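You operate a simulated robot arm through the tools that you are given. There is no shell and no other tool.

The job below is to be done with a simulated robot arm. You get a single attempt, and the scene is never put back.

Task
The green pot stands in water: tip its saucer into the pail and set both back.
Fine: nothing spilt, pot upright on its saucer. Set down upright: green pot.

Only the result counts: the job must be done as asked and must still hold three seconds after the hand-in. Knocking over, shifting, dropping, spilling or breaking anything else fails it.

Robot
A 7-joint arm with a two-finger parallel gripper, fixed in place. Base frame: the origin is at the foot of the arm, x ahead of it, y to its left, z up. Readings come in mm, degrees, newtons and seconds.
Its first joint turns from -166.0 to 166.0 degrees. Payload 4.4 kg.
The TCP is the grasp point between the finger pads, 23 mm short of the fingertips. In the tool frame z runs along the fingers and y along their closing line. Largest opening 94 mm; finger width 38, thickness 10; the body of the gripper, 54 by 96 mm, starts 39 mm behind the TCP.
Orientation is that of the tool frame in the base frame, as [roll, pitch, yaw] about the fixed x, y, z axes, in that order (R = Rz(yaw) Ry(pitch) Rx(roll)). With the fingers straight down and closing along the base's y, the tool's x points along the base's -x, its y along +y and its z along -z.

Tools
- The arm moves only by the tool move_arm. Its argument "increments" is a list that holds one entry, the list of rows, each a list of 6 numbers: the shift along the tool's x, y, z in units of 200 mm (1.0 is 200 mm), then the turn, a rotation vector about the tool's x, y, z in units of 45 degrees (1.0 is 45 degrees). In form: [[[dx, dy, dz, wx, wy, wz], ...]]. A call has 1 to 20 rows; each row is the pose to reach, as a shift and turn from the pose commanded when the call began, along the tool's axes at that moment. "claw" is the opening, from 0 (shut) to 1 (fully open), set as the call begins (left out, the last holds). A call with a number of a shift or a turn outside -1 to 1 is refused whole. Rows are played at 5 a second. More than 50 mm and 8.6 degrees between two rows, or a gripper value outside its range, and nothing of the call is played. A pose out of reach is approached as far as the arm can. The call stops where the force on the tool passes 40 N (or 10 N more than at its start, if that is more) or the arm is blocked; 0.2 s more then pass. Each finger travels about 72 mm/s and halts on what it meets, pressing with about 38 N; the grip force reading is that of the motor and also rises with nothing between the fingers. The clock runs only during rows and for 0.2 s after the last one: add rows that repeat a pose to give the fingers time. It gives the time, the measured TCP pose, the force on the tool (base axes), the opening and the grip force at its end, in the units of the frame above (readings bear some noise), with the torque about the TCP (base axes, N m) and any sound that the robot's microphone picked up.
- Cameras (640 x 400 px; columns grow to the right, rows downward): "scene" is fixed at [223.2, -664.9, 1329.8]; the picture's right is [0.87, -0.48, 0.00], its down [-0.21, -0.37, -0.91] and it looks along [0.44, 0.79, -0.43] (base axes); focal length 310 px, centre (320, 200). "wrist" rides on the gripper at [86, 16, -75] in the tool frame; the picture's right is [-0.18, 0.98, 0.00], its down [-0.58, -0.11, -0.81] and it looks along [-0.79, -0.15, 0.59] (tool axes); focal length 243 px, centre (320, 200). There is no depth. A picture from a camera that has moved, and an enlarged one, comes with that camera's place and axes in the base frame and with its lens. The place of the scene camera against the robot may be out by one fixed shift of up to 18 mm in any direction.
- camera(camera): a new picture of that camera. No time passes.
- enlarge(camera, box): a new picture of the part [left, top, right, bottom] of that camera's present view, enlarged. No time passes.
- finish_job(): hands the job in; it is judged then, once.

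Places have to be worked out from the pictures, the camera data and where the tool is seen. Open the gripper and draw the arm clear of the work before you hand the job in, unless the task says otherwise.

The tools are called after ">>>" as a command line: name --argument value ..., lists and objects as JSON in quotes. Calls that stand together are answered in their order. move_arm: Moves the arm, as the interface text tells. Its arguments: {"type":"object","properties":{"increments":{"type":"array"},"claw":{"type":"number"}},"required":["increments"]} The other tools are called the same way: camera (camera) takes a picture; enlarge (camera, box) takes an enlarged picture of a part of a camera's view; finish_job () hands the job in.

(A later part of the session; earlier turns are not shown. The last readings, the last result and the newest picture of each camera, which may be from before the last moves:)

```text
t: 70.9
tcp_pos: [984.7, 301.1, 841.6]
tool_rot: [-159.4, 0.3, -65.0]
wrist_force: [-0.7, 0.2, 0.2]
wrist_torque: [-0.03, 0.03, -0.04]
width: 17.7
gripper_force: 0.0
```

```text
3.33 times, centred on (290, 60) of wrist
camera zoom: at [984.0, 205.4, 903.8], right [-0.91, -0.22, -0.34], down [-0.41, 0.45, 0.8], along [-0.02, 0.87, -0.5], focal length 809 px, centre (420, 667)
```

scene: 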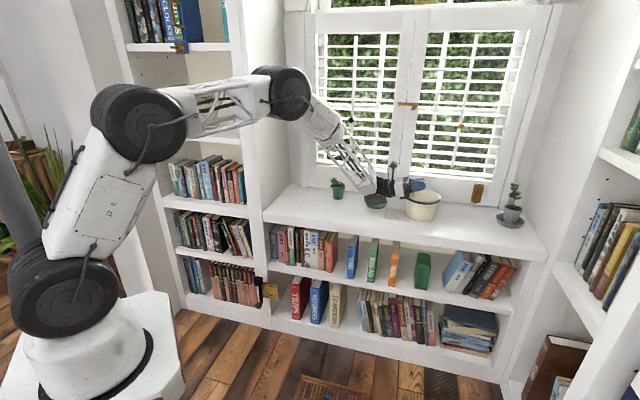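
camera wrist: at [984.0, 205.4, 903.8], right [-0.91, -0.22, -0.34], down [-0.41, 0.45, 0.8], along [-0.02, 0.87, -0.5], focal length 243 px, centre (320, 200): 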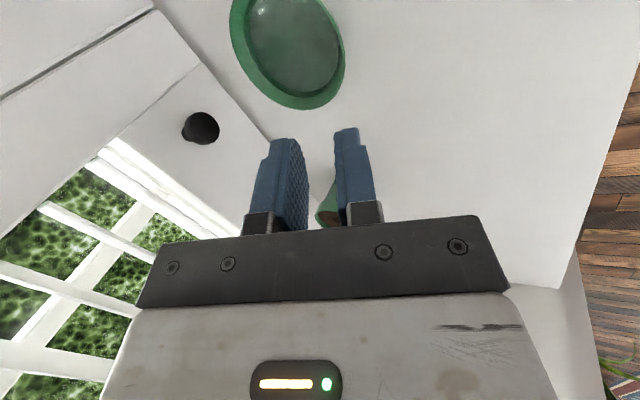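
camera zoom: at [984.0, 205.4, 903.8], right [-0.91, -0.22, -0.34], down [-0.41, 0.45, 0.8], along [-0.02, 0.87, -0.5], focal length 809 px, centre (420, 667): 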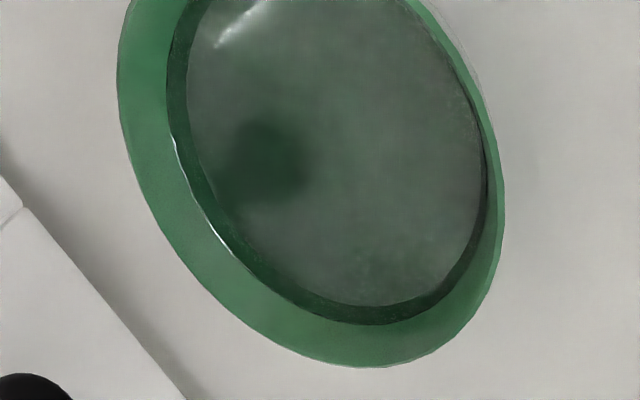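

The saucer centre is at about (1054, 333) with radius about 51. I descend to a pre-grasp point 40 mm above the rim along the tool axis.

>>> move_arm --increments '[[[0, 0.023, 0.097, 0, 0, 0], [0.001, 0.046, 0.194, 0, 0, 0], [0.002, 0.069, 0.291, 0, 0, 0], [0.002, 0.0917, 0.3886, 0, 0, 0]]]'

>>> camera --camera "wrist"

>>> enlarge --camera "scene" --box '[350, 165, 400, 215]'

```text
t: 71.9
tcp_pos: [992.6, 304.9, 759.4]
tool_rot: [-159.5, 0.3, -65.0]
wrist_force: [0.4, 0.1, 0.3]
wrist_torque: [-0.01, 0.02, -0.05]
width: 17.9
gripper_force: 0.1
```

```text
taken
camera wrist: at [993.2, 209.2, 821.9], right [-0.91, -0.22, -0.34], down [-0.41, 0.45, 0.8], along [-0.02, 0.87, -0.5], focal length 243 px, centre (320, 200)
```

wrist: 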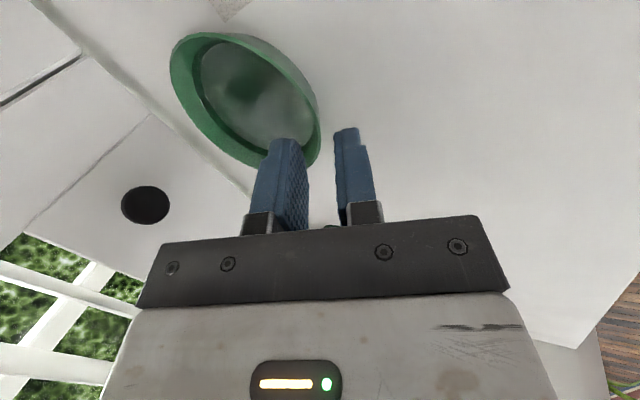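

```text
8.00 times, centred on (375, 190) of scene
camera zoom: at [223.2, -664.9, 1329.8], right [0.87, -0.48, 0.0], down [-0.21, -0.37, -0.91], along [0.44, 0.79, -0.43], focal length 2483 px, centre (-120, 280)
```

zoom: 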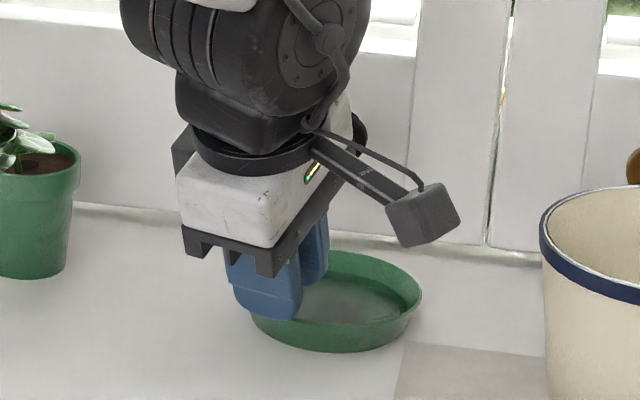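

The predicted rim point matches the picture well. I advance about 36 mm along the tool axis with a 2 mm correction so that the wall comes between the pads.

>>> move_arm --increments '[[[0.002, -0.011, 0.04, 0, 0, 0], [0.002, -0.011, 0.08, 0, 0, 0], [0.002, -0.011, 0.115, 0, 0, 0], [0.002, -0.011, 0.14, 0, 0, 0], [0.002, -0.011, 0.16, 0, 0, 0]]]'

>>> camera --camera "wrist"

>>> enlarge --camera "wrist" --box '[230, 60, 390, 240]'

>>> enlarge --camera "scene" --box '[360, 185, 395, 215]'

```text
t: 73.1
tcp_pos: [1004.7, 310.9, 729.8]
tool_rot: [-159.6, 0.4, -65.0]
wrist_force: [-0.4, 0.4, 0.3]
wrist_torque: [0.0, -0.02, -0.03]
width: 18.0
gripper_force: 0.1
```

```text
taken
camera wrist: at [1005.2, 214.9, 793.0], right [-0.91, -0.22, -0.34], down [-0.41, 0.45, 0.8], along [-0.02, 0.87, -0.5], focal length 243 px, centre (320, 200)
```

wrist: 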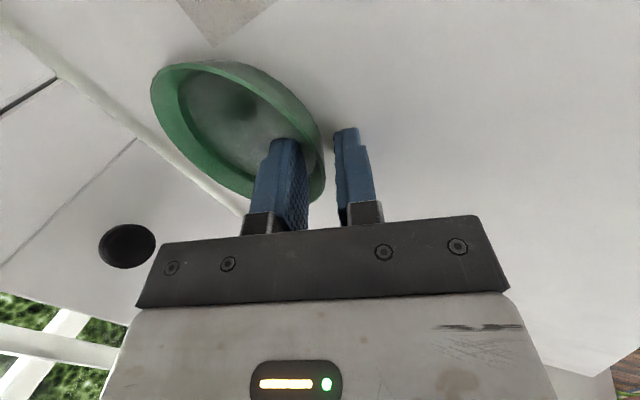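

```text
2.22 times, centred on (310, 150) of wrist
camera zoom: at [1005.2, 214.9, 793.0], right [-0.91, -0.22, -0.34], down [-0.41, 0.45, 0.8], along [-0.02, 0.87, -0.5], focal length 539 px, centre (342, 311)
```

zoom: 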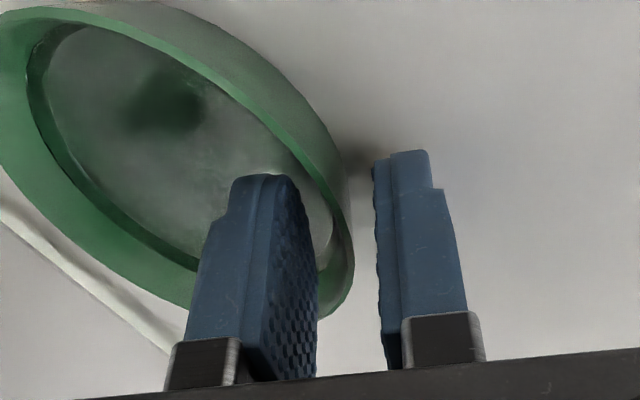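

```text
13.33 times, centred on (378, 200) of scene
camera zoom: at [223.2, -664.9, 1329.8], right [0.87, -0.48, 0.0], down [-0.21, -0.37, -0.91], along [0.44, 0.79, -0.43], focal length 4138 px, centre (-447, 200)
```

zoom: 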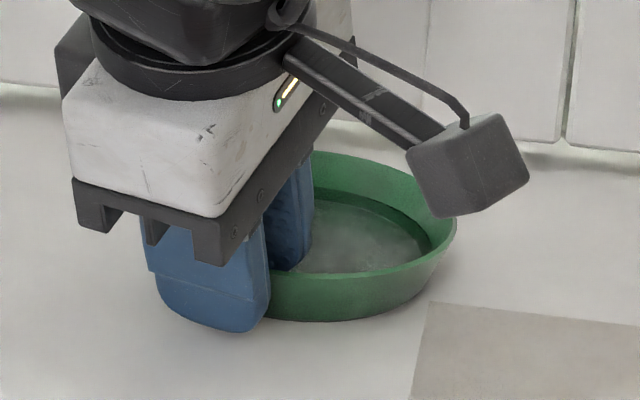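

The wall is between the fingers and centred. I go 4 mm deeper, then close gently on the rim.

>>> move_arm --increments '[[[0, 0, 0.01, 0, 0, 0], [0, 0, 0.02, 0, 0, 0], [0, 0, 0.02, 0, 0, 0]]]'

>>> move_arm --increments '[[[0, 0, 0, 0, 0, 0], [0, 0, 0, 0, 0, 0], [0, 0, 0, 0, 0, 0], [0, 0, 0, 0, 0, 0]]]' --claw 0.0

>>> enlarge --camera "wrist" --box '[150, 40, 390, 240]'

>>> enlarge --camera "scene" --box '[360, 185, 395, 215]'

```text
t: 73.9
tcp_pos: [1006.7, 310.0, 728.5]
tool_rot: [-159.4, 0.3, -65.1]
wrist_force: [-10.5, -6.6, 25.7]
wrist_torque: [-0.59, 0.44, -0.11]
width: 19.5
gripper_force: 1.6
```

```text
t: 74.2
tcp_pos: [1006.5, 310.3, 728.1]
tool_rot: [-159.4, 0.4, -65.0]
wrist_force: [1.3, -0.4, 5.6]
wrist_torque: [0.25, -0.32, -0.14]
width: 5.5
gripper_force: 31.7
stopped in row 1: the force on the tool passed its limit at 53 N (the readings are from after the stop); the commanded pose is now the measured one
```

```text
2.00 times, centred on (270, 140) of wrist
camera zoom: at [1006.8, 215.5, 791.3], right [-0.91, -0.22, -0.34], down [-0.41, 0.45, 0.8], along [-0.02, 0.87, -0.5], focal length 485 px, centre (420, 320)
```

zoom: 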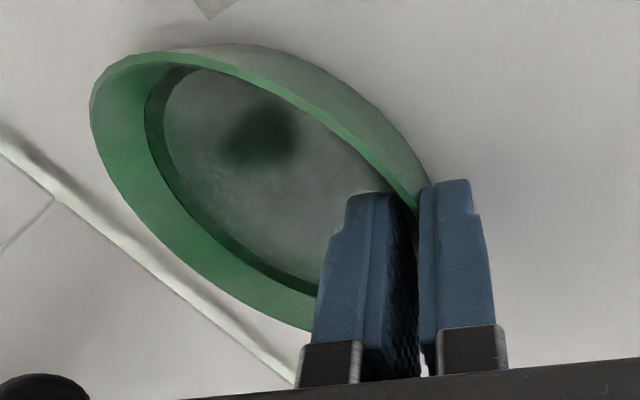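

```text
13.33 times, centred on (378, 200) of scene
camera zoom: at [223.2, -664.9, 1329.8], right [0.87, -0.48, 0.0], down [-0.21, -0.37, -0.91], along [0.44, 0.79, -0.43], focal length 4138 px, centre (-447, 200)
```

zoom: 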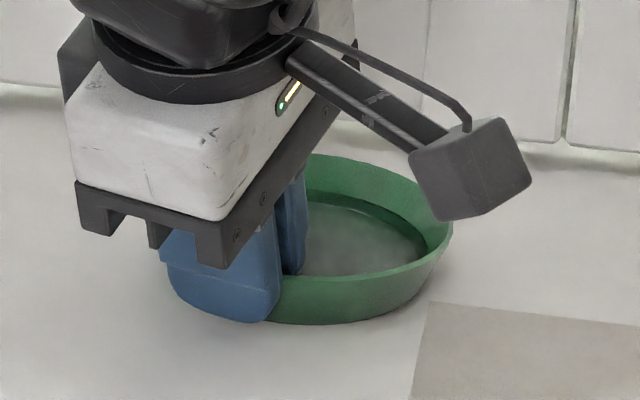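

The outer fingertip touched the shelf lightly before closing, but the fingers are now on the wall (5.5 mm). I hold to let the grip settle.

>>> move_arm --increments '[[[0, 0, 0, 0, 0, 0], [0, 0, 0, 0, 0, 0], [0, 0, 0, 0, 0, 0]]]' --claw 0.0

>>> enlarge --camera "scene" --box '[360, 185, 395, 215]'

```text
t: 75.0
tcp_pos: [1006.1, 311.8, 728.0]
tool_rot: [-159.5, 0.3, -64.9]
wrist_force: [2.8, 2.9, 13.3]
wrist_torque: [0.55, -0.62, -0.01]
width: 4.7
gripper_force: 37.6
```

```text
13.33 times, centred on (378, 200) of scene
camera zoom: at [223.2, -664.9, 1329.8], right [0.87, -0.48, 0.0], down [-0.21, -0.37, -0.91], along [0.44, 0.79, -0.43], focal length 4138 px, centre (-447, 200)
```

zoom: 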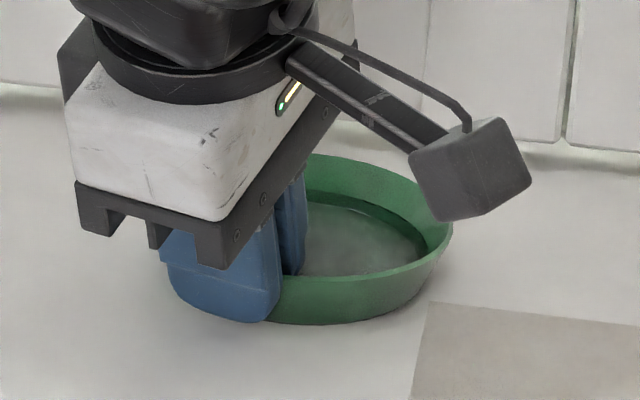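

The rim is gripped at 38 N. The saucer's far side presses on the shelf (13 N), so I lift just 4 mm and check its tilt before going further.

>>> move_arm --increments '[[[0, -0.0018, -0.0047, 0, 0, 0], [0, -0.0035, -0.0094, 0, 0, 0], [0, -0.0053, -0.014, 0, 0, 0], [0, -0.007, -0.0187, 0, 0, 0]]]'

>>> enlarge --camera "scene" --box '[360, 185, 395, 215]'

>>> enlarge --camera "wrist" --box '[150, 40, 390, 240]'

```text
t: 76.0
tcp_pos: [1006.0, 310.9, 730.0]
tool_rot: [-159.7, 0.4, -65.0]
wrist_force: [0.0, -0.7, -0.6]
wrist_torque: [-0.01, 0.08, 0.01]
width: 4.2
gripper_force: 37.6
```

```text
13.33 times, centred on (378, 200) of scene
camera zoom: at [223.2, -664.9, 1329.8], right [0.87, -0.48, 0.0], down [-0.21, -0.37, -0.91], along [0.44, 0.79, -0.43], focal length 4138 px, centre (-447, 200)
```

zoom: 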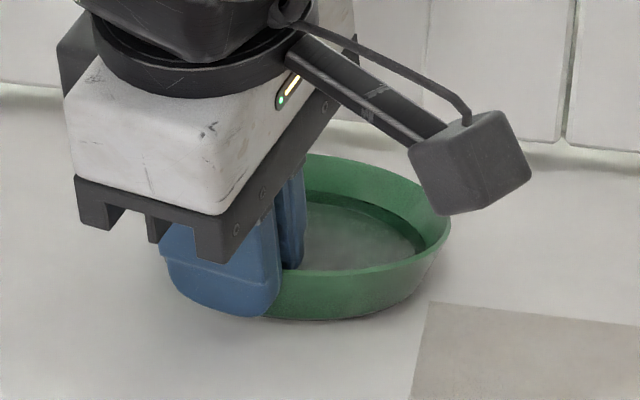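

```text
2.00 times, centred on (270, 140) of wrist
camera zoom: at [1006.3, 215.2, 793.5], right [-0.91, -0.22, -0.34], down [-0.41, 0.45, 0.8], along [-0.02, 0.87, -0.5], focal length 485 px, centre (420, 320)
```

zoom: 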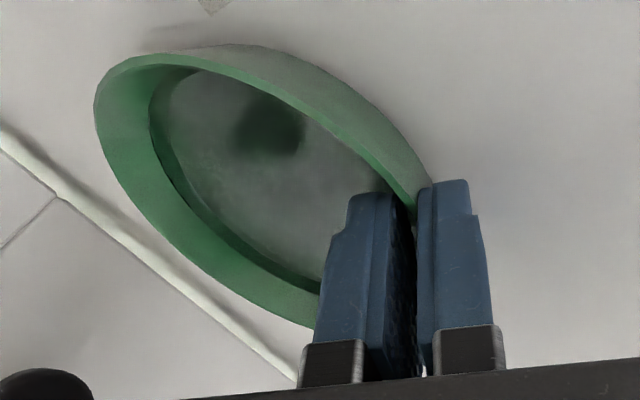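

Load is only about 0.6 N so far; I lift another 4 mm and watch the load and the width.

>>> move_arm --increments '[[[0, -0.0018, -0.0047, 0, 0, 0], [0, -0.0035, -0.0094, 0, 0, 0], [0, -0.0053, -0.014, 0, 0, 0], [0, -0.007, -0.0187, 0, 0, 0]]]'

>>> enlarge --camera "scene" --box '[360, 185, 395, 215]'

>>> enlarge --camera "wrist" --box '[150, 40, 390, 240]'

```text
t: 77.0
tcp_pos: [1006.1, 310.6, 734.6]
tool_rot: [-159.6, 0.4, -65.0]
wrist_force: [-0.2, 1.3, -0.8]
wrist_torque: [-0.02, 0.05, -0.03]
width: 4.5
gripper_force: 38.0
```

```text
13.33 times, centred on (378, 200) of scene
camera zoom: at [223.2, -664.9, 1329.8], right [0.87, -0.48, 0.0], down [-0.21, -0.37, -0.91], along [0.44, 0.79, -0.43], focal length 4138 px, centre (-447, 200)
```

zoom: 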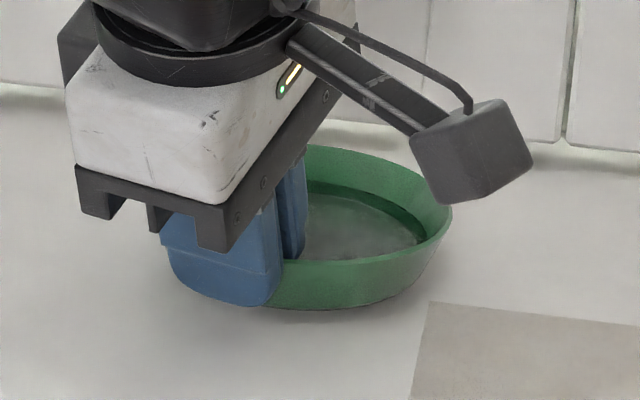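

```text
2.00 times, centred on (270, 140) of wrist
camera zoom: at [1006.0, 214.9, 797.4], right [-0.91, -0.22, -0.34], down [-0.41, 0.45, 0.8], along [-0.02, 0.87, -0.5], focal length 485 px, centre (420, 320)
```

zoom: 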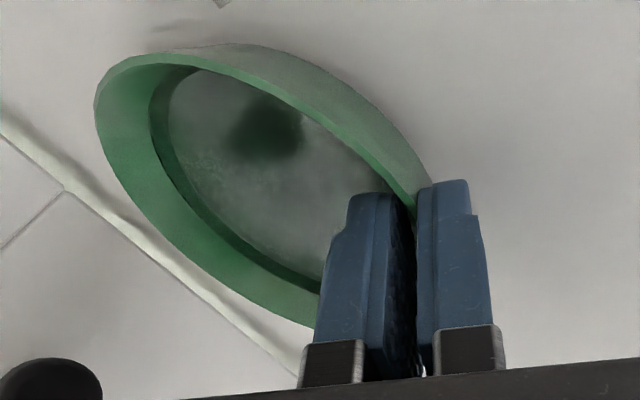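

The saucer is off the shelf, held rigidly and still level with the water. I lift it slowly 150 mm straight up.

>>> move_arm --increments '[[[0, -0.006, -0.016, 0, 0, 0], [0, -0.018, -0.047, 0, 0, 0], [0, -0.035, -0.094, 0, 0, 0], [0, -0.0525, -0.141, 0, 0, 0], [0, -0.07, -0.1875, 0, 0, 0], [0, -0.0875, -0.234, 0, 0, 0], [0, -0.105, -0.281, 0, 0, 0], [0, -0.1225, -0.328, 0, 0, 0], [0, -0.14, -0.375, 0, 0, 0], [0, -0.1575, -0.422, 0, 0, 0], [0, -0.175, -0.469, 0, 0, 0], [0, -0.1925, -0.516, 0, 0, 0], [0, -0.21, -0.5625, 0, 0, 0], [0, -0.2275, -0.609, 0, 0, 0], [0, -0.245, -0.656, 0, 0, 0], [0, -0.257, -0.688, 0, 0, 0], [0, -0.2625, -0.703, 0, 0, 0]]]'

>>> enlarge --camera "scene" --box '[345, 140, 425, 200]'

>>> camera --camera "wrist"

```text
t: 80.6
tcp_pos: [1006.8, 308.3, 887.4]
tool_rot: [-159.7, 0.4, -65.0]
wrist_force: [-0.3, 0.3, -1.4]
wrist_torque: [0.01, 0.0, 0.0]
width: 3.9
gripper_force: 38.0
```

```text
6.67 times, centred on (385, 170) of scene
camera zoom: at [223.2, -664.9, 1329.8], right [0.87, -0.48, 0.0], down [-0.21, -0.37, -0.91], along [0.44, 0.79, -0.43], focal length 2069 px, centre (-113, 400)
```

zoom: 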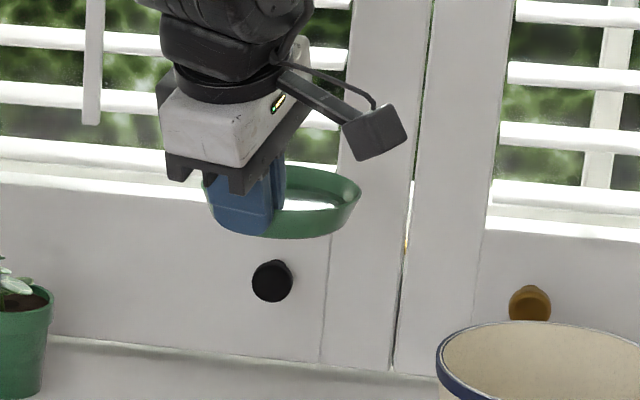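

```text
taken
camera wrist: at [1007.5, 213.3, 949.3], right [-0.91, -0.22, -0.34], down [-0.41, 0.45, 0.8], along [-0.02, 0.87, -0.5], focal length 243 px, centre (320, 200)
```

wrist: 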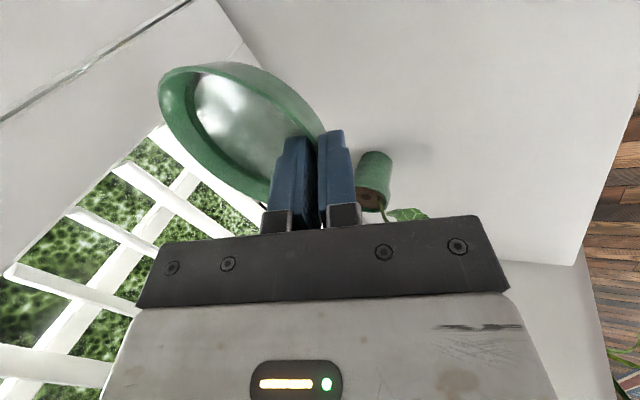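

The saucer and water are steady. I carry it smoothly over the pail, placing its centre slightly right of the pail's centre because the water will leave over the left rim.

>>> move_arm --increments '[[[0.0072, -0.0004, 0.0003, 0, 0, 0], [0.0279, -0.0016, 0.0013, 0, 0, 0], [0.0604, -0.0035, 0.0029, 0, 0, 0], [0.1035, -0.0059, 0.005, 0, 0, 0], [0.1555, -0.0089, 0.0075, 0, 0, 0], [0.2149, -0.0123, 0.0104, 0, 0, 0], [0.2803, -0.0161, 0.0135, 0, 0, 0], [0.3502, -0.0201, 0.0169, 0, 0, 0], [0.4231, -0.0242, 0.0204, 0, 0, 0], [0.4975, -0.0285, 0.024, 0, 0, 0], [0.5719, -0.0328, 0.0276, 0, 0, 0], [0.6448, -0.0369, 0.0311, 0, 0, 0], [0.7147, -0.0409, 0.0345, 0, 0, 0], [0.7801, -0.0447, 0.0376, 0, 0, 0], [0.8395, -0.0481, 0.0405, 0, 0, 0], [0.8915, -0.0511, 0.043, 0, 0, 0], [0.9346, -0.0535, 0.0451, 0, 0, 0], [0.9671, -0.0554, 0.0467, 0, 0, 0], [0.9878, -0.0566, 0.0477, 0, 0, 0], [0.995, -0.057, 0.048, 0, 0, 0]]]'

>>> enlarge --camera "scene" --box '[350, 140, 460, 225]'

>>> camera --camera "wrist"

```text
t: 84.8
tcp_pos: [1102.7, 137.0, 878.7]
tool_rot: [-159.6, 0.4, -65.0]
wrist_force: [-0.3, 0.3, -1.1]
wrist_torque: [0.01, 0.08, 0.0]
width: 4.2
gripper_force: 38.4
```

```text
4.71 times, centred on (405, 182) of scene
camera zoom: at [223.2, -664.9, 1329.8], right [0.87, -0.48, 0.0], down [-0.21, -0.37, -0.91], along [0.44, 0.79, -0.43], focal length 1461 px, centre (-80, 282)
```

zoom: 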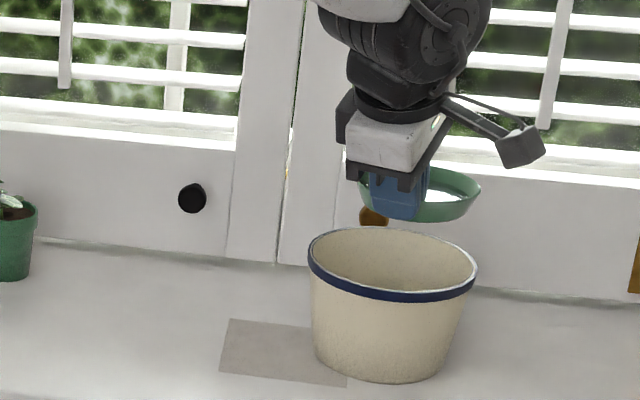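

```text
taken
camera wrist: at [1103.5, 40.2, 941.6], right [-0.91, -0.22, -0.34], down [-0.41, 0.45, 0.8], along [-0.02, 0.87, -0.5], focal length 243 px, centre (320, 200)
```

wrist: 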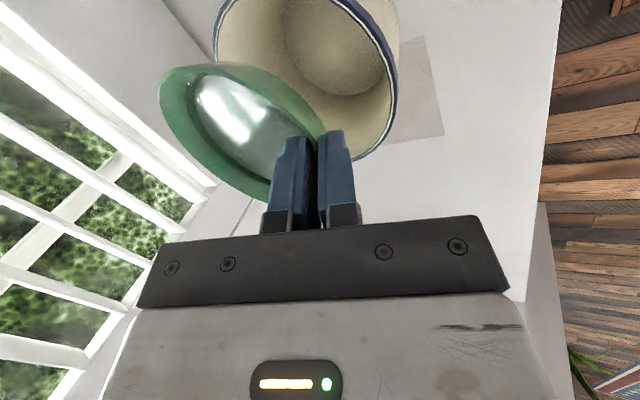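

The saucer is over the pail with its left rim well inside. I begin tipping slowly, 45° over 3 seconds.

>>> move_arm --increments '[[[0, 0, 0, 0, 0.0625, -0.0233], [0, 0, 0, 0, 0.1249, -0.0465], [0, 0, 0, 0, 0.1874, -0.0698], [0, 0, 0, 0, 0.2499, -0.0931], [0, 0, 0, 0, 0.3123, -0.1163], [0, 0, 0, 0, 0.3748, -0.1396], [0, 0, 0, 0, 0.4373, -0.1629], [0, 0, 0, 0, 0.4997, -0.1861], [0, 0, 0, 0, 0.5622, -0.2094], [0, 0, 0, 0, 0.6247, -0.2327], [0, 0, 0, 0, 0.6871, -0.2559], [0, 0, 0, 0, 0.7496, -0.2792], [0, 0, 0, 0, 0.8121, -0.3025], [0, 0, 0, 0, 0.8745, -0.3257], [0, 0, 0, 0, 0.937, -0.349]]]'

>>> enlarge --camera "scene" --box '[350, 140, 460, 225]'

>>> camera --camera "wrist"

```text
t: 88.0
tcp_pos: [1104.2, 134.9, 881.1]
tool_rot: [-159.5, -44.7, -65.0]
wrist_force: [0.5, 1.1, -1.7]
wrist_torque: [-0.02, 0.05, 0.0]
width: 4.1
gripper_force: 37.9
```

```text
4.71 times, centred on (405, 182) of scene
camera zoom: at [223.2, -664.9, 1329.8], right [0.87, -0.48, 0.0], down [-0.21, -0.37, -0.91], along [0.44, 0.79, -0.43], focal length 1461 px, centre (-80, 282)
```

zoom: 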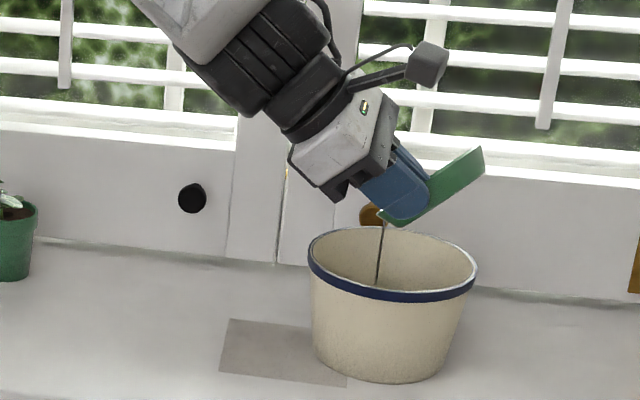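

```text
taken
camera wrist: at [1074.3, 103.2, 985.9], right [-0.79, -0.49, -0.37], down [-0.57, 0.8, 0.16], along [0.22, 0.34, -0.91], focal length 243 px, centre (320, 200)
```

wrist: 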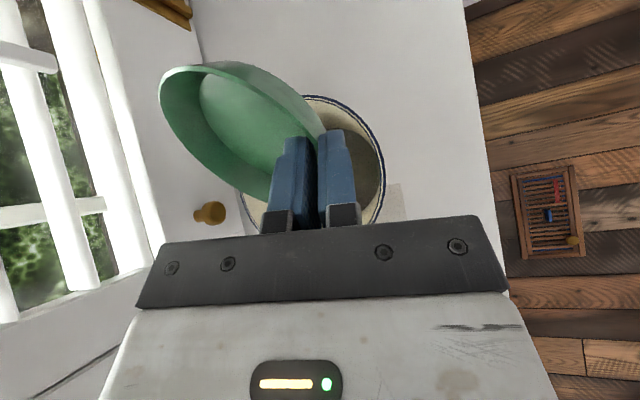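

Water is streaming into the pail. I continue tipping another 45°.

>>> move_arm --increments '[[[0, 0, 0, 0, 0.0625, -0.0233], [0, 0, 0, 0, 0.1249, -0.0465], [0, 0, 0, 0, 0.1874, -0.0698], [0, 0, 0, 0, 0.2499, -0.0931], [0, 0, 0, 0, 0.3123, -0.1163], [0, 0, 0, 0, 0.3748, -0.1396], [0, 0, 0, 0, 0.4373, -0.1629], [0, 0, 0, 0, 0.4997, -0.1861], [0, 0, 0, 0, 0.5622, -0.2094], [0, 0, 0, 0, 0.6247, -0.2327], [0, 0, 0, 0, 0.6871, -0.2559], [0, 0, 0, 0, 0.7496, -0.2792], [0, 0, 0, 0, 0.8121, -0.3025], [0, 0, 0, 0, 0.8745, -0.3257], [0, 0, 0, 0, 0.937, -0.349]]]'

>>> enlarge --camera "scene" --box '[350, 140, 460, 225]'

>>> camera --camera "wrist"

```text
t: 91.2
tcp_pos: [1103.8, 134.5, 879.0]
tool_rot: [-165.3, -89.7, -59.1]
wrist_force: [-0.9, -0.2, -0.6]
wrist_torque: [0.03, 0.05, -0.01]
width: 4.2
gripper_force: 37.7
```

```text
4.71 times, centred on (405, 182) of scene
camera zoom: at [223.2, -664.9, 1329.8], right [0.87, -0.48, 0.0], down [-0.21, -0.37, -0.91], along [0.44, 0.79, -0.43], focal length 1461 px, centre (-80, 282)
```

zoom: 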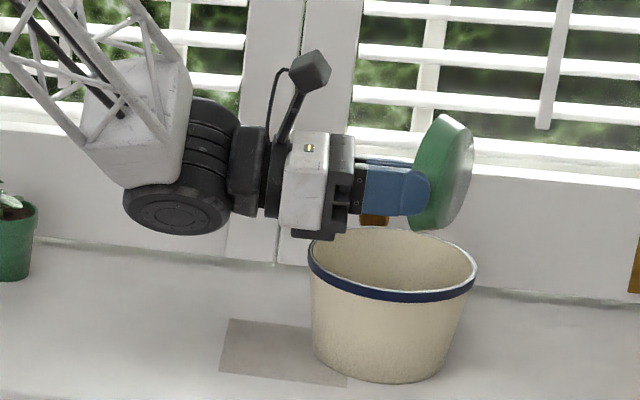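

```text
taken
camera wrist: at [1040.3, 176.6, 965.3], right [-0.69, -0.7, -0.19], down [-0.5, 0.65, -0.58], along [0.52, -0.3, -0.8], focal length 243 px, centre (320, 200)
```

wrist: 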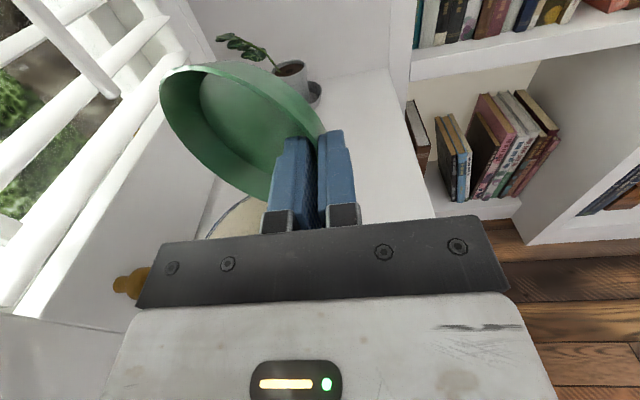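

The saucer is vertical and looks empty. I tip 12° further and hold a second to drain the last drops.

>>> move_arm --increments '[[[0, 0, 0, 0, 0.0625, -0.0233], [0, 0, 0, 0, 0.1249, -0.0465], [0, 0, 0, 0, 0.1874, -0.0698], [0, 0, 0, 0, 0.2499, -0.0931], [0, 0, 0, 0, 0.2499, -0.0931], [0, 0, 0, 0, 0.2499, -0.0931], [0, 0, 0, 0, 0.2499, -0.0931], [0, 0, 0, 0, 0.2499, -0.0931], [0, 0, 0, 0, 0.2499, -0.0931], [0, 0, 0, 0, 0.2499, -0.0931]]]'

>>> enlarge --camera "scene" --box '[350, 140, 460, 225]'

>>> enlarge --camera "wrist" --box '[140, 40, 360, 240]'

```text
t: 93.4
tcp_pos: [1105.0, 134.5, 880.0]
tool_rot: [20.5, -78.3, 114.9]
wrist_force: [0.4, 0.3, -1.1]
wrist_torque: [-0.03, 0.11, 0.0]
width: 4.1
gripper_force: 38.1
```

```text
4.71 times, centred on (405, 182) of scene
camera zoom: at [223.2, -664.9, 1329.8], right [0.87, -0.48, 0.0], down [-0.21, -0.37, -0.91], along [0.44, 0.79, -0.43], focal length 1461 px, centre (-80, 282)
```

zoom: 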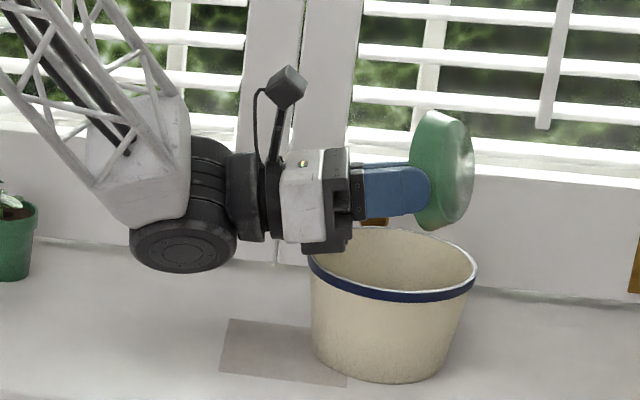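

```text
2.00 times, centred on (250, 140) of wrist
camera zoom: at [1033.4, 191.3, 950.7], right [-0.68, -0.73, -0.11], down [-0.44, 0.52, -0.73], along [0.59, -0.44, -0.68], focal length 485 px, centre (460, 320)
```

zoom: 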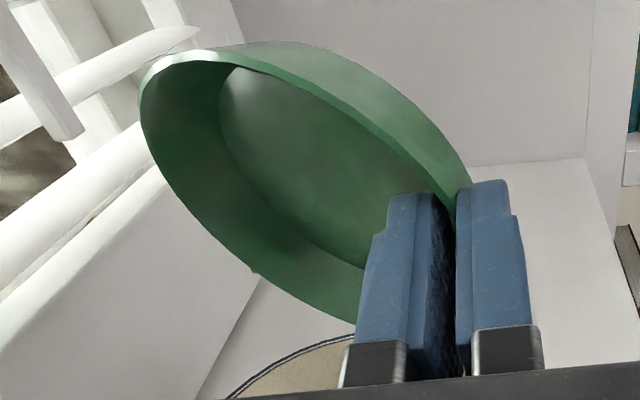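

The saucer is drained and the pail has not moved. I rotate the saucer back to level.

>>> move_arm --increments '[[[0, 0, 0, 0, -0.0833, 0.031], [0, 0, 0, 0, -0.1666, 0.062], [0, 0, 0, 0, -0.2499, 0.0931]]]'

>>> move_arm --increments '[[[0, 0, 0, 0, -0.0937, 0.0349], [0, 0, 0, 0, -0.1874, 0.0698], [0, 0, 0, 0, -0.2811, 0.1047], [0, 0, 0, 0, -0.3748, 0.1396], [0, 0, 0, 0, -0.4685, 0.1745], [0, 0, 0, 0, -0.5622, 0.2094], [0, 0, 0, 0, -0.6559, 0.2443], [0, 0, 0, 0, -0.7496, 0.2792], [0, 0, 0, 0, -0.8433, 0.3141], [0, 0, 0, 0, -0.937, 0.349]]]'

>>> move_arm --increments '[[[0, 0, 0, 0, -0.0937, 0.0349], [0, 0, 0, 0, -0.1874, 0.0698], [0, 0, 0, 0, -0.2811, 0.1047], [0, 0, 0, 0, -0.3748, 0.1396], [0, 0, 0, 0, -0.4685, 0.1745], [0, 0, 0, 0, -0.5622, 0.2094], [0, 0, 0, 0, -0.6559, 0.2443], [0, 0, 0, 0, -0.7496, 0.2792], [0, 0, 0, 0, -0.8433, 0.3141], [0, 0, 0, 0, -0.937, 0.349]]]'

>>> enlarge --camera "scene" --box '[350, 140, 460, 225]'

>>> camera --camera "wrist"

```text
t: 94.2
tcp_pos: [1103.0, 135.0, 879.6]
tool_rot: [-166.1, -89.6, -58.4]
wrist_force: [-0.6, -0.2, -1.1]
wrist_torque: [0.0, 0.07, -0.01]
width: 3.7
gripper_force: 38.7
```

```text
t: 96.4
tcp_pos: [1103.7, 135.7, 879.8]
tool_rot: [-159.6, -44.6, -65.0]
wrist_force: [0.8, 0.4, -0.6]
wrist_torque: [-0.05, 0.07, -0.01]
width: 4.0
gripper_force: 38.6
```

```text
t: 98.6
tcp_pos: [1102.8, 135.3, 879.3]
tool_rot: [-159.6, 0.4, -64.9]
wrist_force: [0.8, 0.5, -1.4]
wrist_torque: [-0.01, 0.05, -0.02]
width: 4.1
gripper_force: 38.0
```

```text
4.71 times, centred on (405, 182) of scene
camera zoom: at [223.2, -664.9, 1329.8], right [0.87, -0.48, 0.0], down [-0.21, -0.37, -0.91], along [0.44, 0.79, -0.43], focal length 1461 px, centre (-80, 282)
```

zoom: 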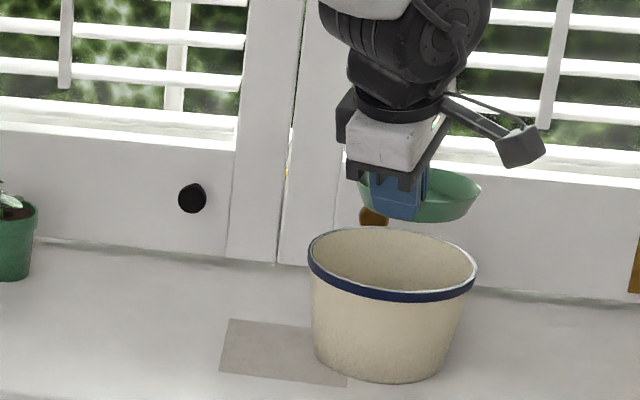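

```text
taken
camera wrist: at [1104.1, 40.6, 941.6], right [-0.91, -0.22, -0.34], down [-0.41, 0.45, 0.8], along [-0.02, 0.87, -0.5], focal length 243 px, centre (320, 200)
```

wrist: 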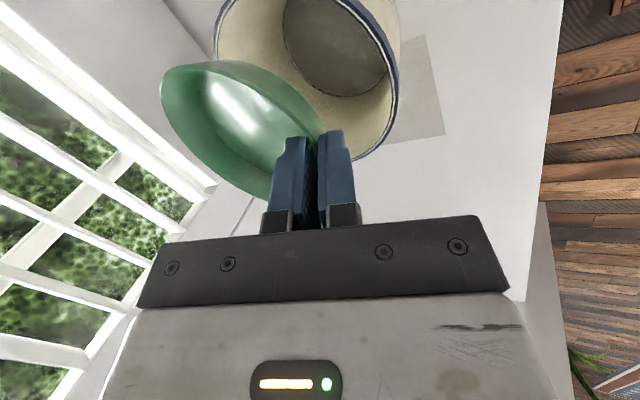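

The water is in the pail. I carry the empty saucer back above its original spot.

>>> move_arm --increments '[[[-0.05, 0.0027, -0.0026, 0, 0, 0], [-0.15, 0.008, -0.0078, 0, 0, 0], [-0.27, 0.0144, -0.0141, 0, 0, 0], [-0.39, 0.0207, -0.0204, 0, 0, 0], [-0.51, 0.0271, -0.0266, 0, 0, 0], [-0.63, 0.0335, -0.0329, 0, 0, 0], [-0.75, 0.0399, -0.0391, 0, 0, 0], [-0.86, 0.0457, -0.0449, 0, 0, 0], [-0.95, 0.0505, -0.0496, 0, 0, 0], [-0.9965, 0.053, -0.052, 0, 0, 0]]]'

>>> move_arm --increments '[[[0, 0, 0, 0, 0, 0], [0, 0, 0, 0, 0, 0]]]'

```text
t: 100.8
tcp_pos: [1004.9, 309.7, 887.5]
tool_rot: [-159.7, 0.4, -65.0]
wrist_force: [0.2, -0.3, -0.1]
wrist_torque: [-0.04, 0.05, 0.01]
width: 4.1
gripper_force: 38.0
```

```text
t: 101.4
tcp_pos: [1006.4, 309.6, 887.5]
tool_rot: [-159.7, 0.4, -65.1]
wrist_force: [0.0, 0.0, -0.5]
wrist_torque: [-0.04, 0.06, -0.02]
width: 3.9
gripper_force: 38.2
```

Now I lower it to about 10 mm above its resting height.

>>> move_arm --increments '[[[0, 0.03, 0.08, 0, 0, 0], [0, 0.07, 0.18, 0, 0, 0], [0, 0.11, 0.29, 0, 0, 0], [0, 0.145, 0.39, 0, 0, 0], [0, 0.18, 0.485, 0, 0, 0], [0, 0.21, 0.565, 0, 0, 0], [0, 0.235, 0.63, 0, 0, 0], [0, 0.258, 0.691, 0, 0, 0]]]'

>>> enlarge --camera "scene" --box '[360, 185, 395, 215]'

>>> camera --camera "wrist"

```text
t: 103.2
tcp_pos: [1008.3, 311.2, 740.7]
tool_rot: [-159.7, 0.4, -65.0]
wrist_force: [-0.5, 0.0, -0.4]
wrist_torque: [-0.02, 0.07, 0.02]
width: 3.9
gripper_force: 38.1
```

```text
13.33 times, centred on (378, 200) of scene
camera zoom: at [223.2, -664.9, 1329.8], right [0.87, -0.48, 0.0], down [-0.21, -0.37, -0.91], along [0.44, 0.79, -0.43], focal length 4138 px, centre (-447, 200)
```

zoom: 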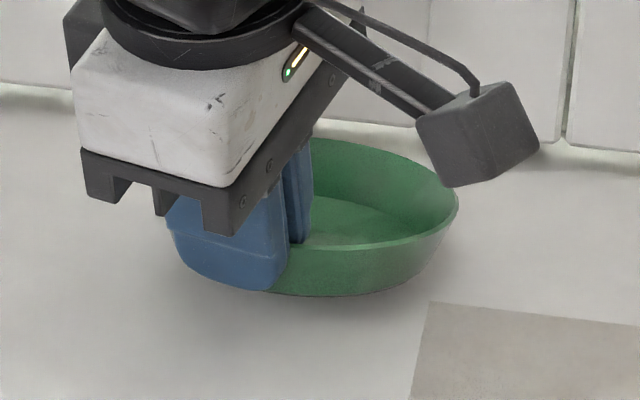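

```text
taken
camera wrist: at [1008.0, 215.0, 802.6], right [-0.91, -0.22, -0.34], down [-0.41, 0.45, 0.8], along [-0.02, 0.87, -0.5], focal length 243 px, centre (320, 200)
```

wrist: 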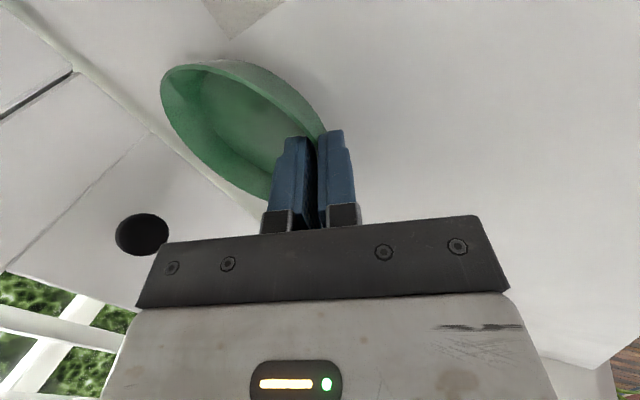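

The position matches the original spot within about 1 mm. I lower in small steps until contact.

>>> move_arm --increments '[[[0, 0.0035, 0.0094, 0, 0, 0], [0, 0.007, 0.0187, 0, 0, 0], [0, 0.0105, 0.0281, 0, 0, 0], [0, 0.0131, 0.0351, 0, 0, 0]]]'

>>> move_arm --increments '[[[0, 0.0018, 0.0047, 0, 0, 0], [0, 0.0035, 0.0094, 0, 0, 0]]]'

```text
t: 104.2
tcp_pos: [1008.8, 311.3, 733.4]
tool_rot: [-159.6, 0.3, -65.0]
wrist_force: [1.4, -0.4, 5.8]
wrist_torque: [0.33, -0.56, -0.18]
width: 4.2
gripper_force: 38.3
```

```text
t: 104.8
tcp_pos: [1008.1, 311.8, 729.9]
tool_rot: [-159.5, 0.4, -65.0]
wrist_force: [3.7, 1.9, 14.9]
wrist_torque: [0.99, -0.77, -0.08]
width: 4.1
gripper_force: 38.3
```

Contact: the far edge is resting and the near edge is within about 1–2 mm of the shelf. I release with a small opening so the outer finger does not touch the shelf.

>>> move_arm --increments '[[[0, 0, 0, 0, 0, 0], [0, 0, 0, 0, 0, 0], [0, 0, 0, 0, 0, 0]]]' --claw 0.14

>>> enlarge --camera "scene" --box '[360, 185, 395, 215]'

>>> enlarge --camera "wrist" --box '[150, 40, 390, 240]'

```text
t: 105.6
tcp_pos: [1007.3, 311.2, 728.8]
tool_rot: [-159.6, 0.4, -65.1]
wrist_force: [-0.2, -0.3, 0.8]
wrist_torque: [0.01, 0.01, 0.03]
width: 13.2
gripper_force: 0.0
```

```text
13.33 times, centred on (378, 200) of scene
camera zoom: at [223.2, -664.9, 1329.8], right [0.87, -0.48, 0.0], down [-0.21, -0.37, -0.91], along [0.44, 0.79, -0.43], focal length 4138 px, centre (-447, 200)
```

zoom: 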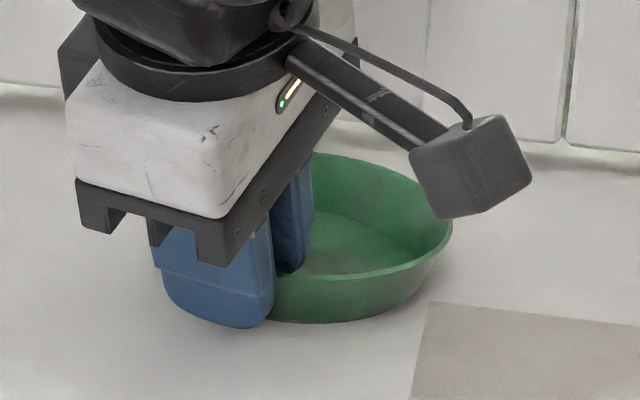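

```text
2.00 times, centred on (270, 140) of wrist
camera zoom: at [1007.3, 215.9, 791.8], right [-0.91, -0.22, -0.34], down [-0.41, 0.45, 0.8], along [-0.02, 0.87, -0.5], focal length 485 px, centre (420, 320)
```

zoom: 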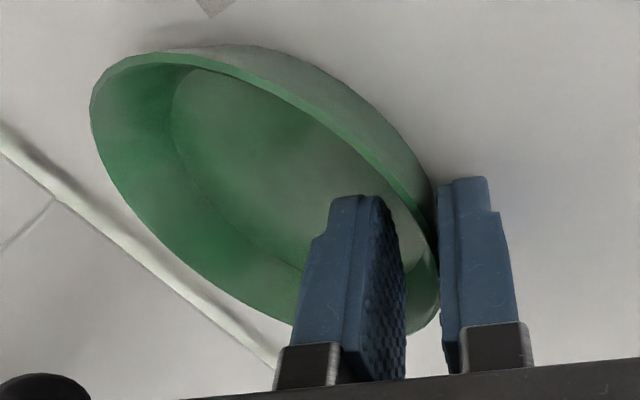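

The saucer sits flat on its spot. I withdraw along the tool axis.

>>> move_arm --increments '[[[0, 0.004, -0.015, 0, 0, 0], [0, 0.007, -0.04, 0, 0, 0], [0, 0.007, -0.08, 0, 0, 0], [0, 0.007, -0.15, 0, 0, 0], [0, 0.007, -0.25, 0, 0, 0], [0, 0.007, -0.38, 0, 0, 0], [0, 0.007, -0.5, 0, 0, 0]]]'

>>> enlarge --camera "scene" --box '[340, 160, 460, 235]'

>>> enlarge --camera "scene" --box '[361, 190, 391, 212]'

>>> camera --camera "wrist"

```text
t: 107.2
tcp_pos: [972.6, 296.2, 820.0]
tool_rot: [-159.7, 0.4, -65.0]
wrist_force: [0.2, 0.4, -0.2]
wrist_torque: [0.0, -0.02, 0.02]
width: 13.2
gripper_force: 0.0
```

```text
5.33 times, centred on (400, 198) of scene
camera zoom: at [223.2, -664.9, 1329.8], right [0.87, -0.48, 0.0], down [-0.21, -0.37, -0.91], along [0.44, 0.79, -0.43], focal length 1655 px, centre (-107, 213)
```

zoom: 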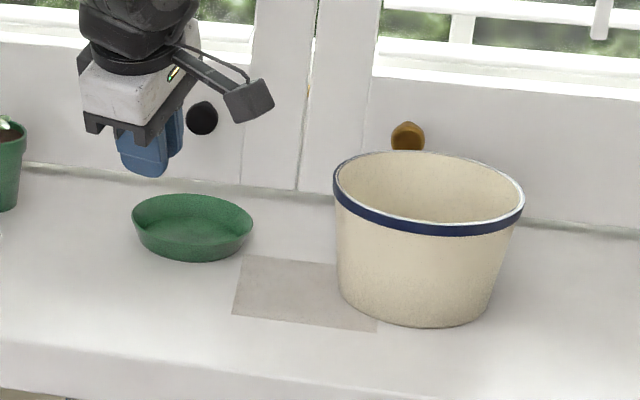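

```text
16.00 times, centred on (376, 201) of scene
camera zoom: at [223.2, -664.9, 1329.8], right [0.87, -0.48, 0.0], down [-0.21, -0.37, -0.91], along [0.44, 0.79, -0.43], focal length 4966 px, centre (-576, 184)
```

zoom: 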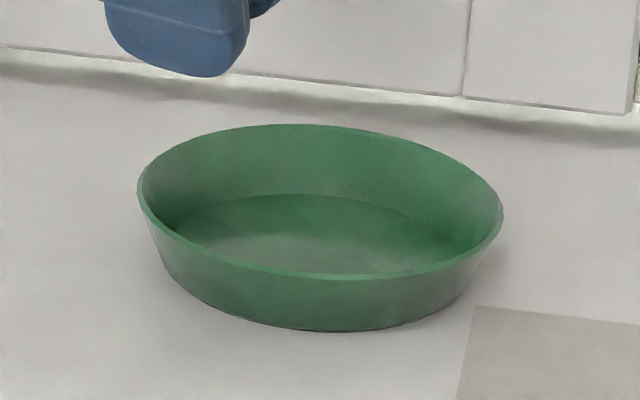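

```text
taken
camera wrist: at [973.3, 200.8, 883.0], right [-0.91, -0.22, -0.34], down [-0.4, 0.45, 0.8], along [-0.02, 0.87, -0.5], focal length 243 px, centre (320, 200)
```

wrist: 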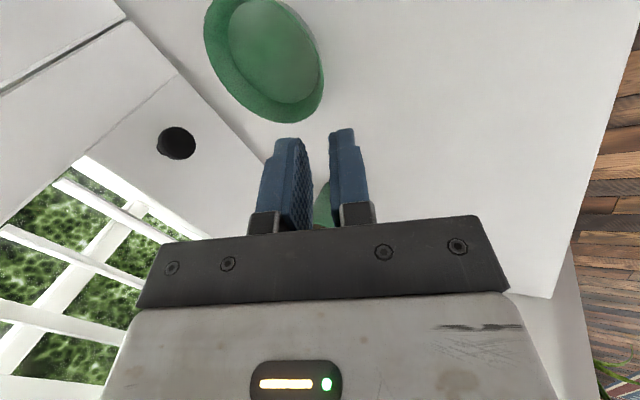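

The saucer is empty, flat, and within about 1.5 mm of its original place. Now I retrace my route to fetch the pot: rise, straighten the tool, and turn.

>>> move_arm --increments '[[[-0.023, 0.0575, -0.137, -0.0755, 0, 0], [-0.047, 0.115, -0.274, -0.151, 0, 0], [-0.07, 0.1725, -0.4115, -0.2265, 0, 0], [-0.093, 0.23, -0.549, -0.302, 0, 0], [-0.117, 0.2875, -0.686, -0.3775, 0, 0], [-0.14, 0.345, -0.823, -0.453, 0, 0]]]' --claw 0.8

>>> move_arm --increments '[[[0, 0, 0, 0, 0, -0.18], [0, 0, 0, 0, 0, -0.36], [0, 0, 0, 0, 0, -0.54], [0, 0, 0, 0, 0, -0.72], [0, 0, 0, 0, 0, -0.9], [0, 0, 0, 0, 0, -1.0]]]'

>>> move_arm --increments '[[[0, 0, 0, 0, 0, -0.15], [0, 0, 0, 0, 0, -0.3], [0, 0, 0, 0, 0, -0.444]]]'

```text
t: 108.6
tcp_pos: [851.6, 266.4, 952.5]
tool_rot: [179.9, 0.4, -64.9]
wrist_force: [0.8, 0.3, -0.7]
wrist_torque: [0.02, -0.02, 0.01]
width: 75.1
gripper_force: 0.1
```

```text
t: 110.0
tcp_pos: [852.3, 267.1, 953.0]
tool_rot: [-179.7, 0.2, -19.7]
wrist_force: [-0.2, 1.1, 0.2]
wrist_torque: [0.0, -0.03, -0.02]
width: 74.8
gripper_force: 0.0
```

```text
t: 110.8
tcp_pos: [851.2, 269.4, 952.0]
tool_rot: [-179.7, 0.1, 0.2]
wrist_force: [-0.6, 0.5, 0.6]
wrist_torque: [0.0, 0.0, 0.01]
width: 75.3
gripper_force: 0.1
```

Now the tilt and descent in reverse, to (792, 370, 896) and then down to z≈744 beside the shelf front.

>>> move_arm --increments '[[[-0.059, -0.1, 0.056, 0, 0.156, 0], [-0.118, -0.2, 0.112, 0, 0.311, 0], [-0.177, -0.3, 0.168, 0, 0.467, 0], [-0.236, -0.4, 0.224, 0, 0.622, 0], [-0.295, -0.503, 0.28, 0, 0.778, 0]]]'

>>> move_arm --increments '[[[-0.074, 0, 0.103, 0, 0.1667, 0], [-0.148, 0, 0.206, 0, 0.333, 0], [-0.222, 0, 0.309, 0, 0.5, 0], [-0.296, 0, 0.411, 0, 0.667, 0], [-0.37, 0, 0.514, 0, 0.833, 0], [-0.444, 0, 0.617, 0, 1.0, 0]]]'

>>> camera --camera "wrist"

>>> enlarge --camera "scene" --box '[240, 140, 400, 240]'

```text
t: 112.0
tcp_pos: [796.0, 368.3, 897.7]
tool_rot: [-179.5, -35.0, -0.3]
wrist_force: [-0.2, 0.2, -0.6]
wrist_torque: [-0.01, -0.01, -0.01]
width: 75.0
gripper_force: 0.0
```

```text
t: 113.4
tcp_pos: [790.2, 367.5, 748.4]
tool_rot: [-177.6, -80.1, -2.3]
wrist_force: [-0.2, -0.3, 0.0]
wrist_torque: [0.03, 0.04, 0.0]
width: 75.1
gripper_force: 0.0
```

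```text
taken
camera wrist: at [731.8, 353.0, 846.1], right [-0.03, -0.98, -0.19], down [-0.89, 0.11, -0.43], along [0.45, 0.16, -0.88], focal length 243 px, centre (320, 200)
```

wrist: 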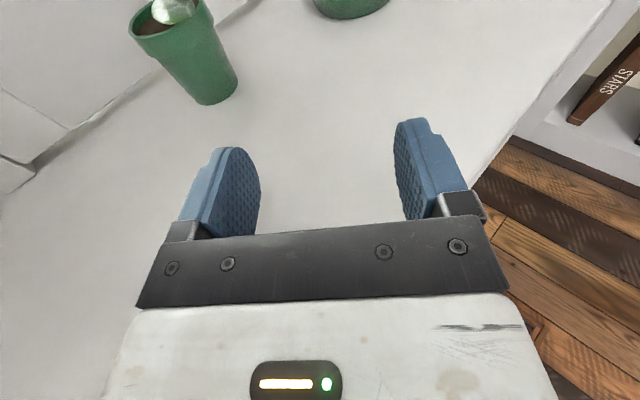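

```text
4.00 times, centred on (320, 190) of scene
camera zoom: at [223.2, -664.9, 1329.8], right [0.87, -0.48, 0.0], down [-0.21, -0.37, -0.91], along [0.44, 0.79, -0.43], focal length 1242 px, centre (320, 240)
```

zoom: 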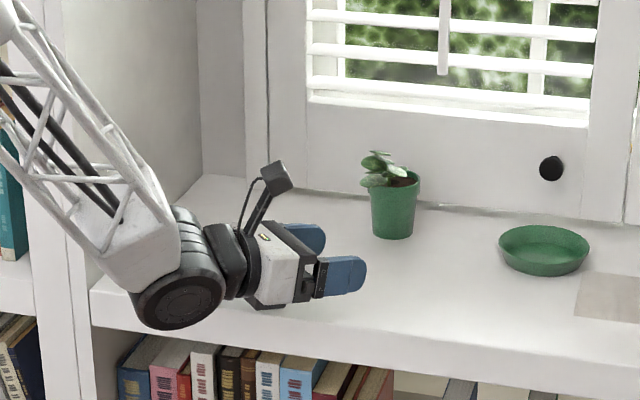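

The pot stands unchanged. I reverse the diagonal to the entry point in front of it.

>>> move_arm --increments '[[[0.009, -0.14, 0.0835, 0, 0, 0], [0.018, -0.28, 0.167, 0, 0, 0], [0.027, -0.42, 0.2505, 0, 0, 0], [0.036, -0.56, 0.334, 0, 0, 0]]]'

>>> camera --camera "wrist"

```text
t: 114.4
tcp_pos: [858.6, 480.4, 743.9]
tool_rot: [-178.2, -79.9, -1.8]
wrist_force: [0.4, -0.5, -1.0]
wrist_torque: [-0.02, 0.0, 0.02]
width: 75.5
gripper_force: 0.1
```

```text
taken
camera wrist: at [801.4, 464.7, 840.3], right [-0.03, -0.98, -0.19], down [-0.9, 0.11, -0.43], along [0.44, 0.15, -0.88], focal length 243 px, centre (320, 200)
```

wrist: 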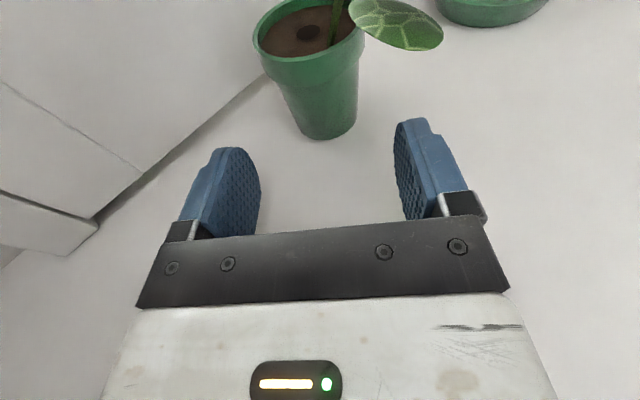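

The view matches the exit view. I reverse the arc toward the pot to azimuth -24°.

>>> move_arm --increments '[[[0.0175, -0.017, 0.099, -0.0657, 0, 0.0116], [0.027, -0.0475, 0.1515, -0.2189, 0, 0.0387], [0.0365, -0.066, 0.207, -0.3721, 0, 0.0657], [0.046, -0.071, 0.261, -0.5253, 0, 0.0928]]]'

>>> camera --camera "wrist"

```text
t: 115.4
tcp_pos: [910.8, 495.2, 739.8]
tool_rot: [-178.7, -79.7, -25.5]
wrist_force: [-0.3, -0.5, -0.9]
wrist_torque: [0.03, -0.01, 0.0]
width: 75.3
gripper_force: 0.1
```

```text
taken
camera wrist: at [851.9, 505.1, 837.6], right [-0.43, -0.88, -0.19], down [-0.77, 0.47, -0.43], along [0.46, -0.04, -0.88], focal length 243 px, centre (320, 200)
```

wrist: 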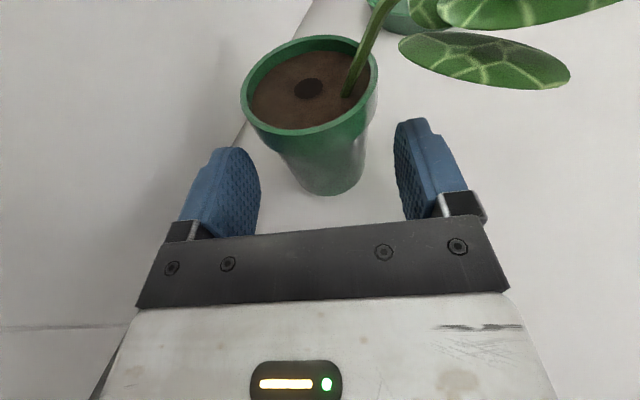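

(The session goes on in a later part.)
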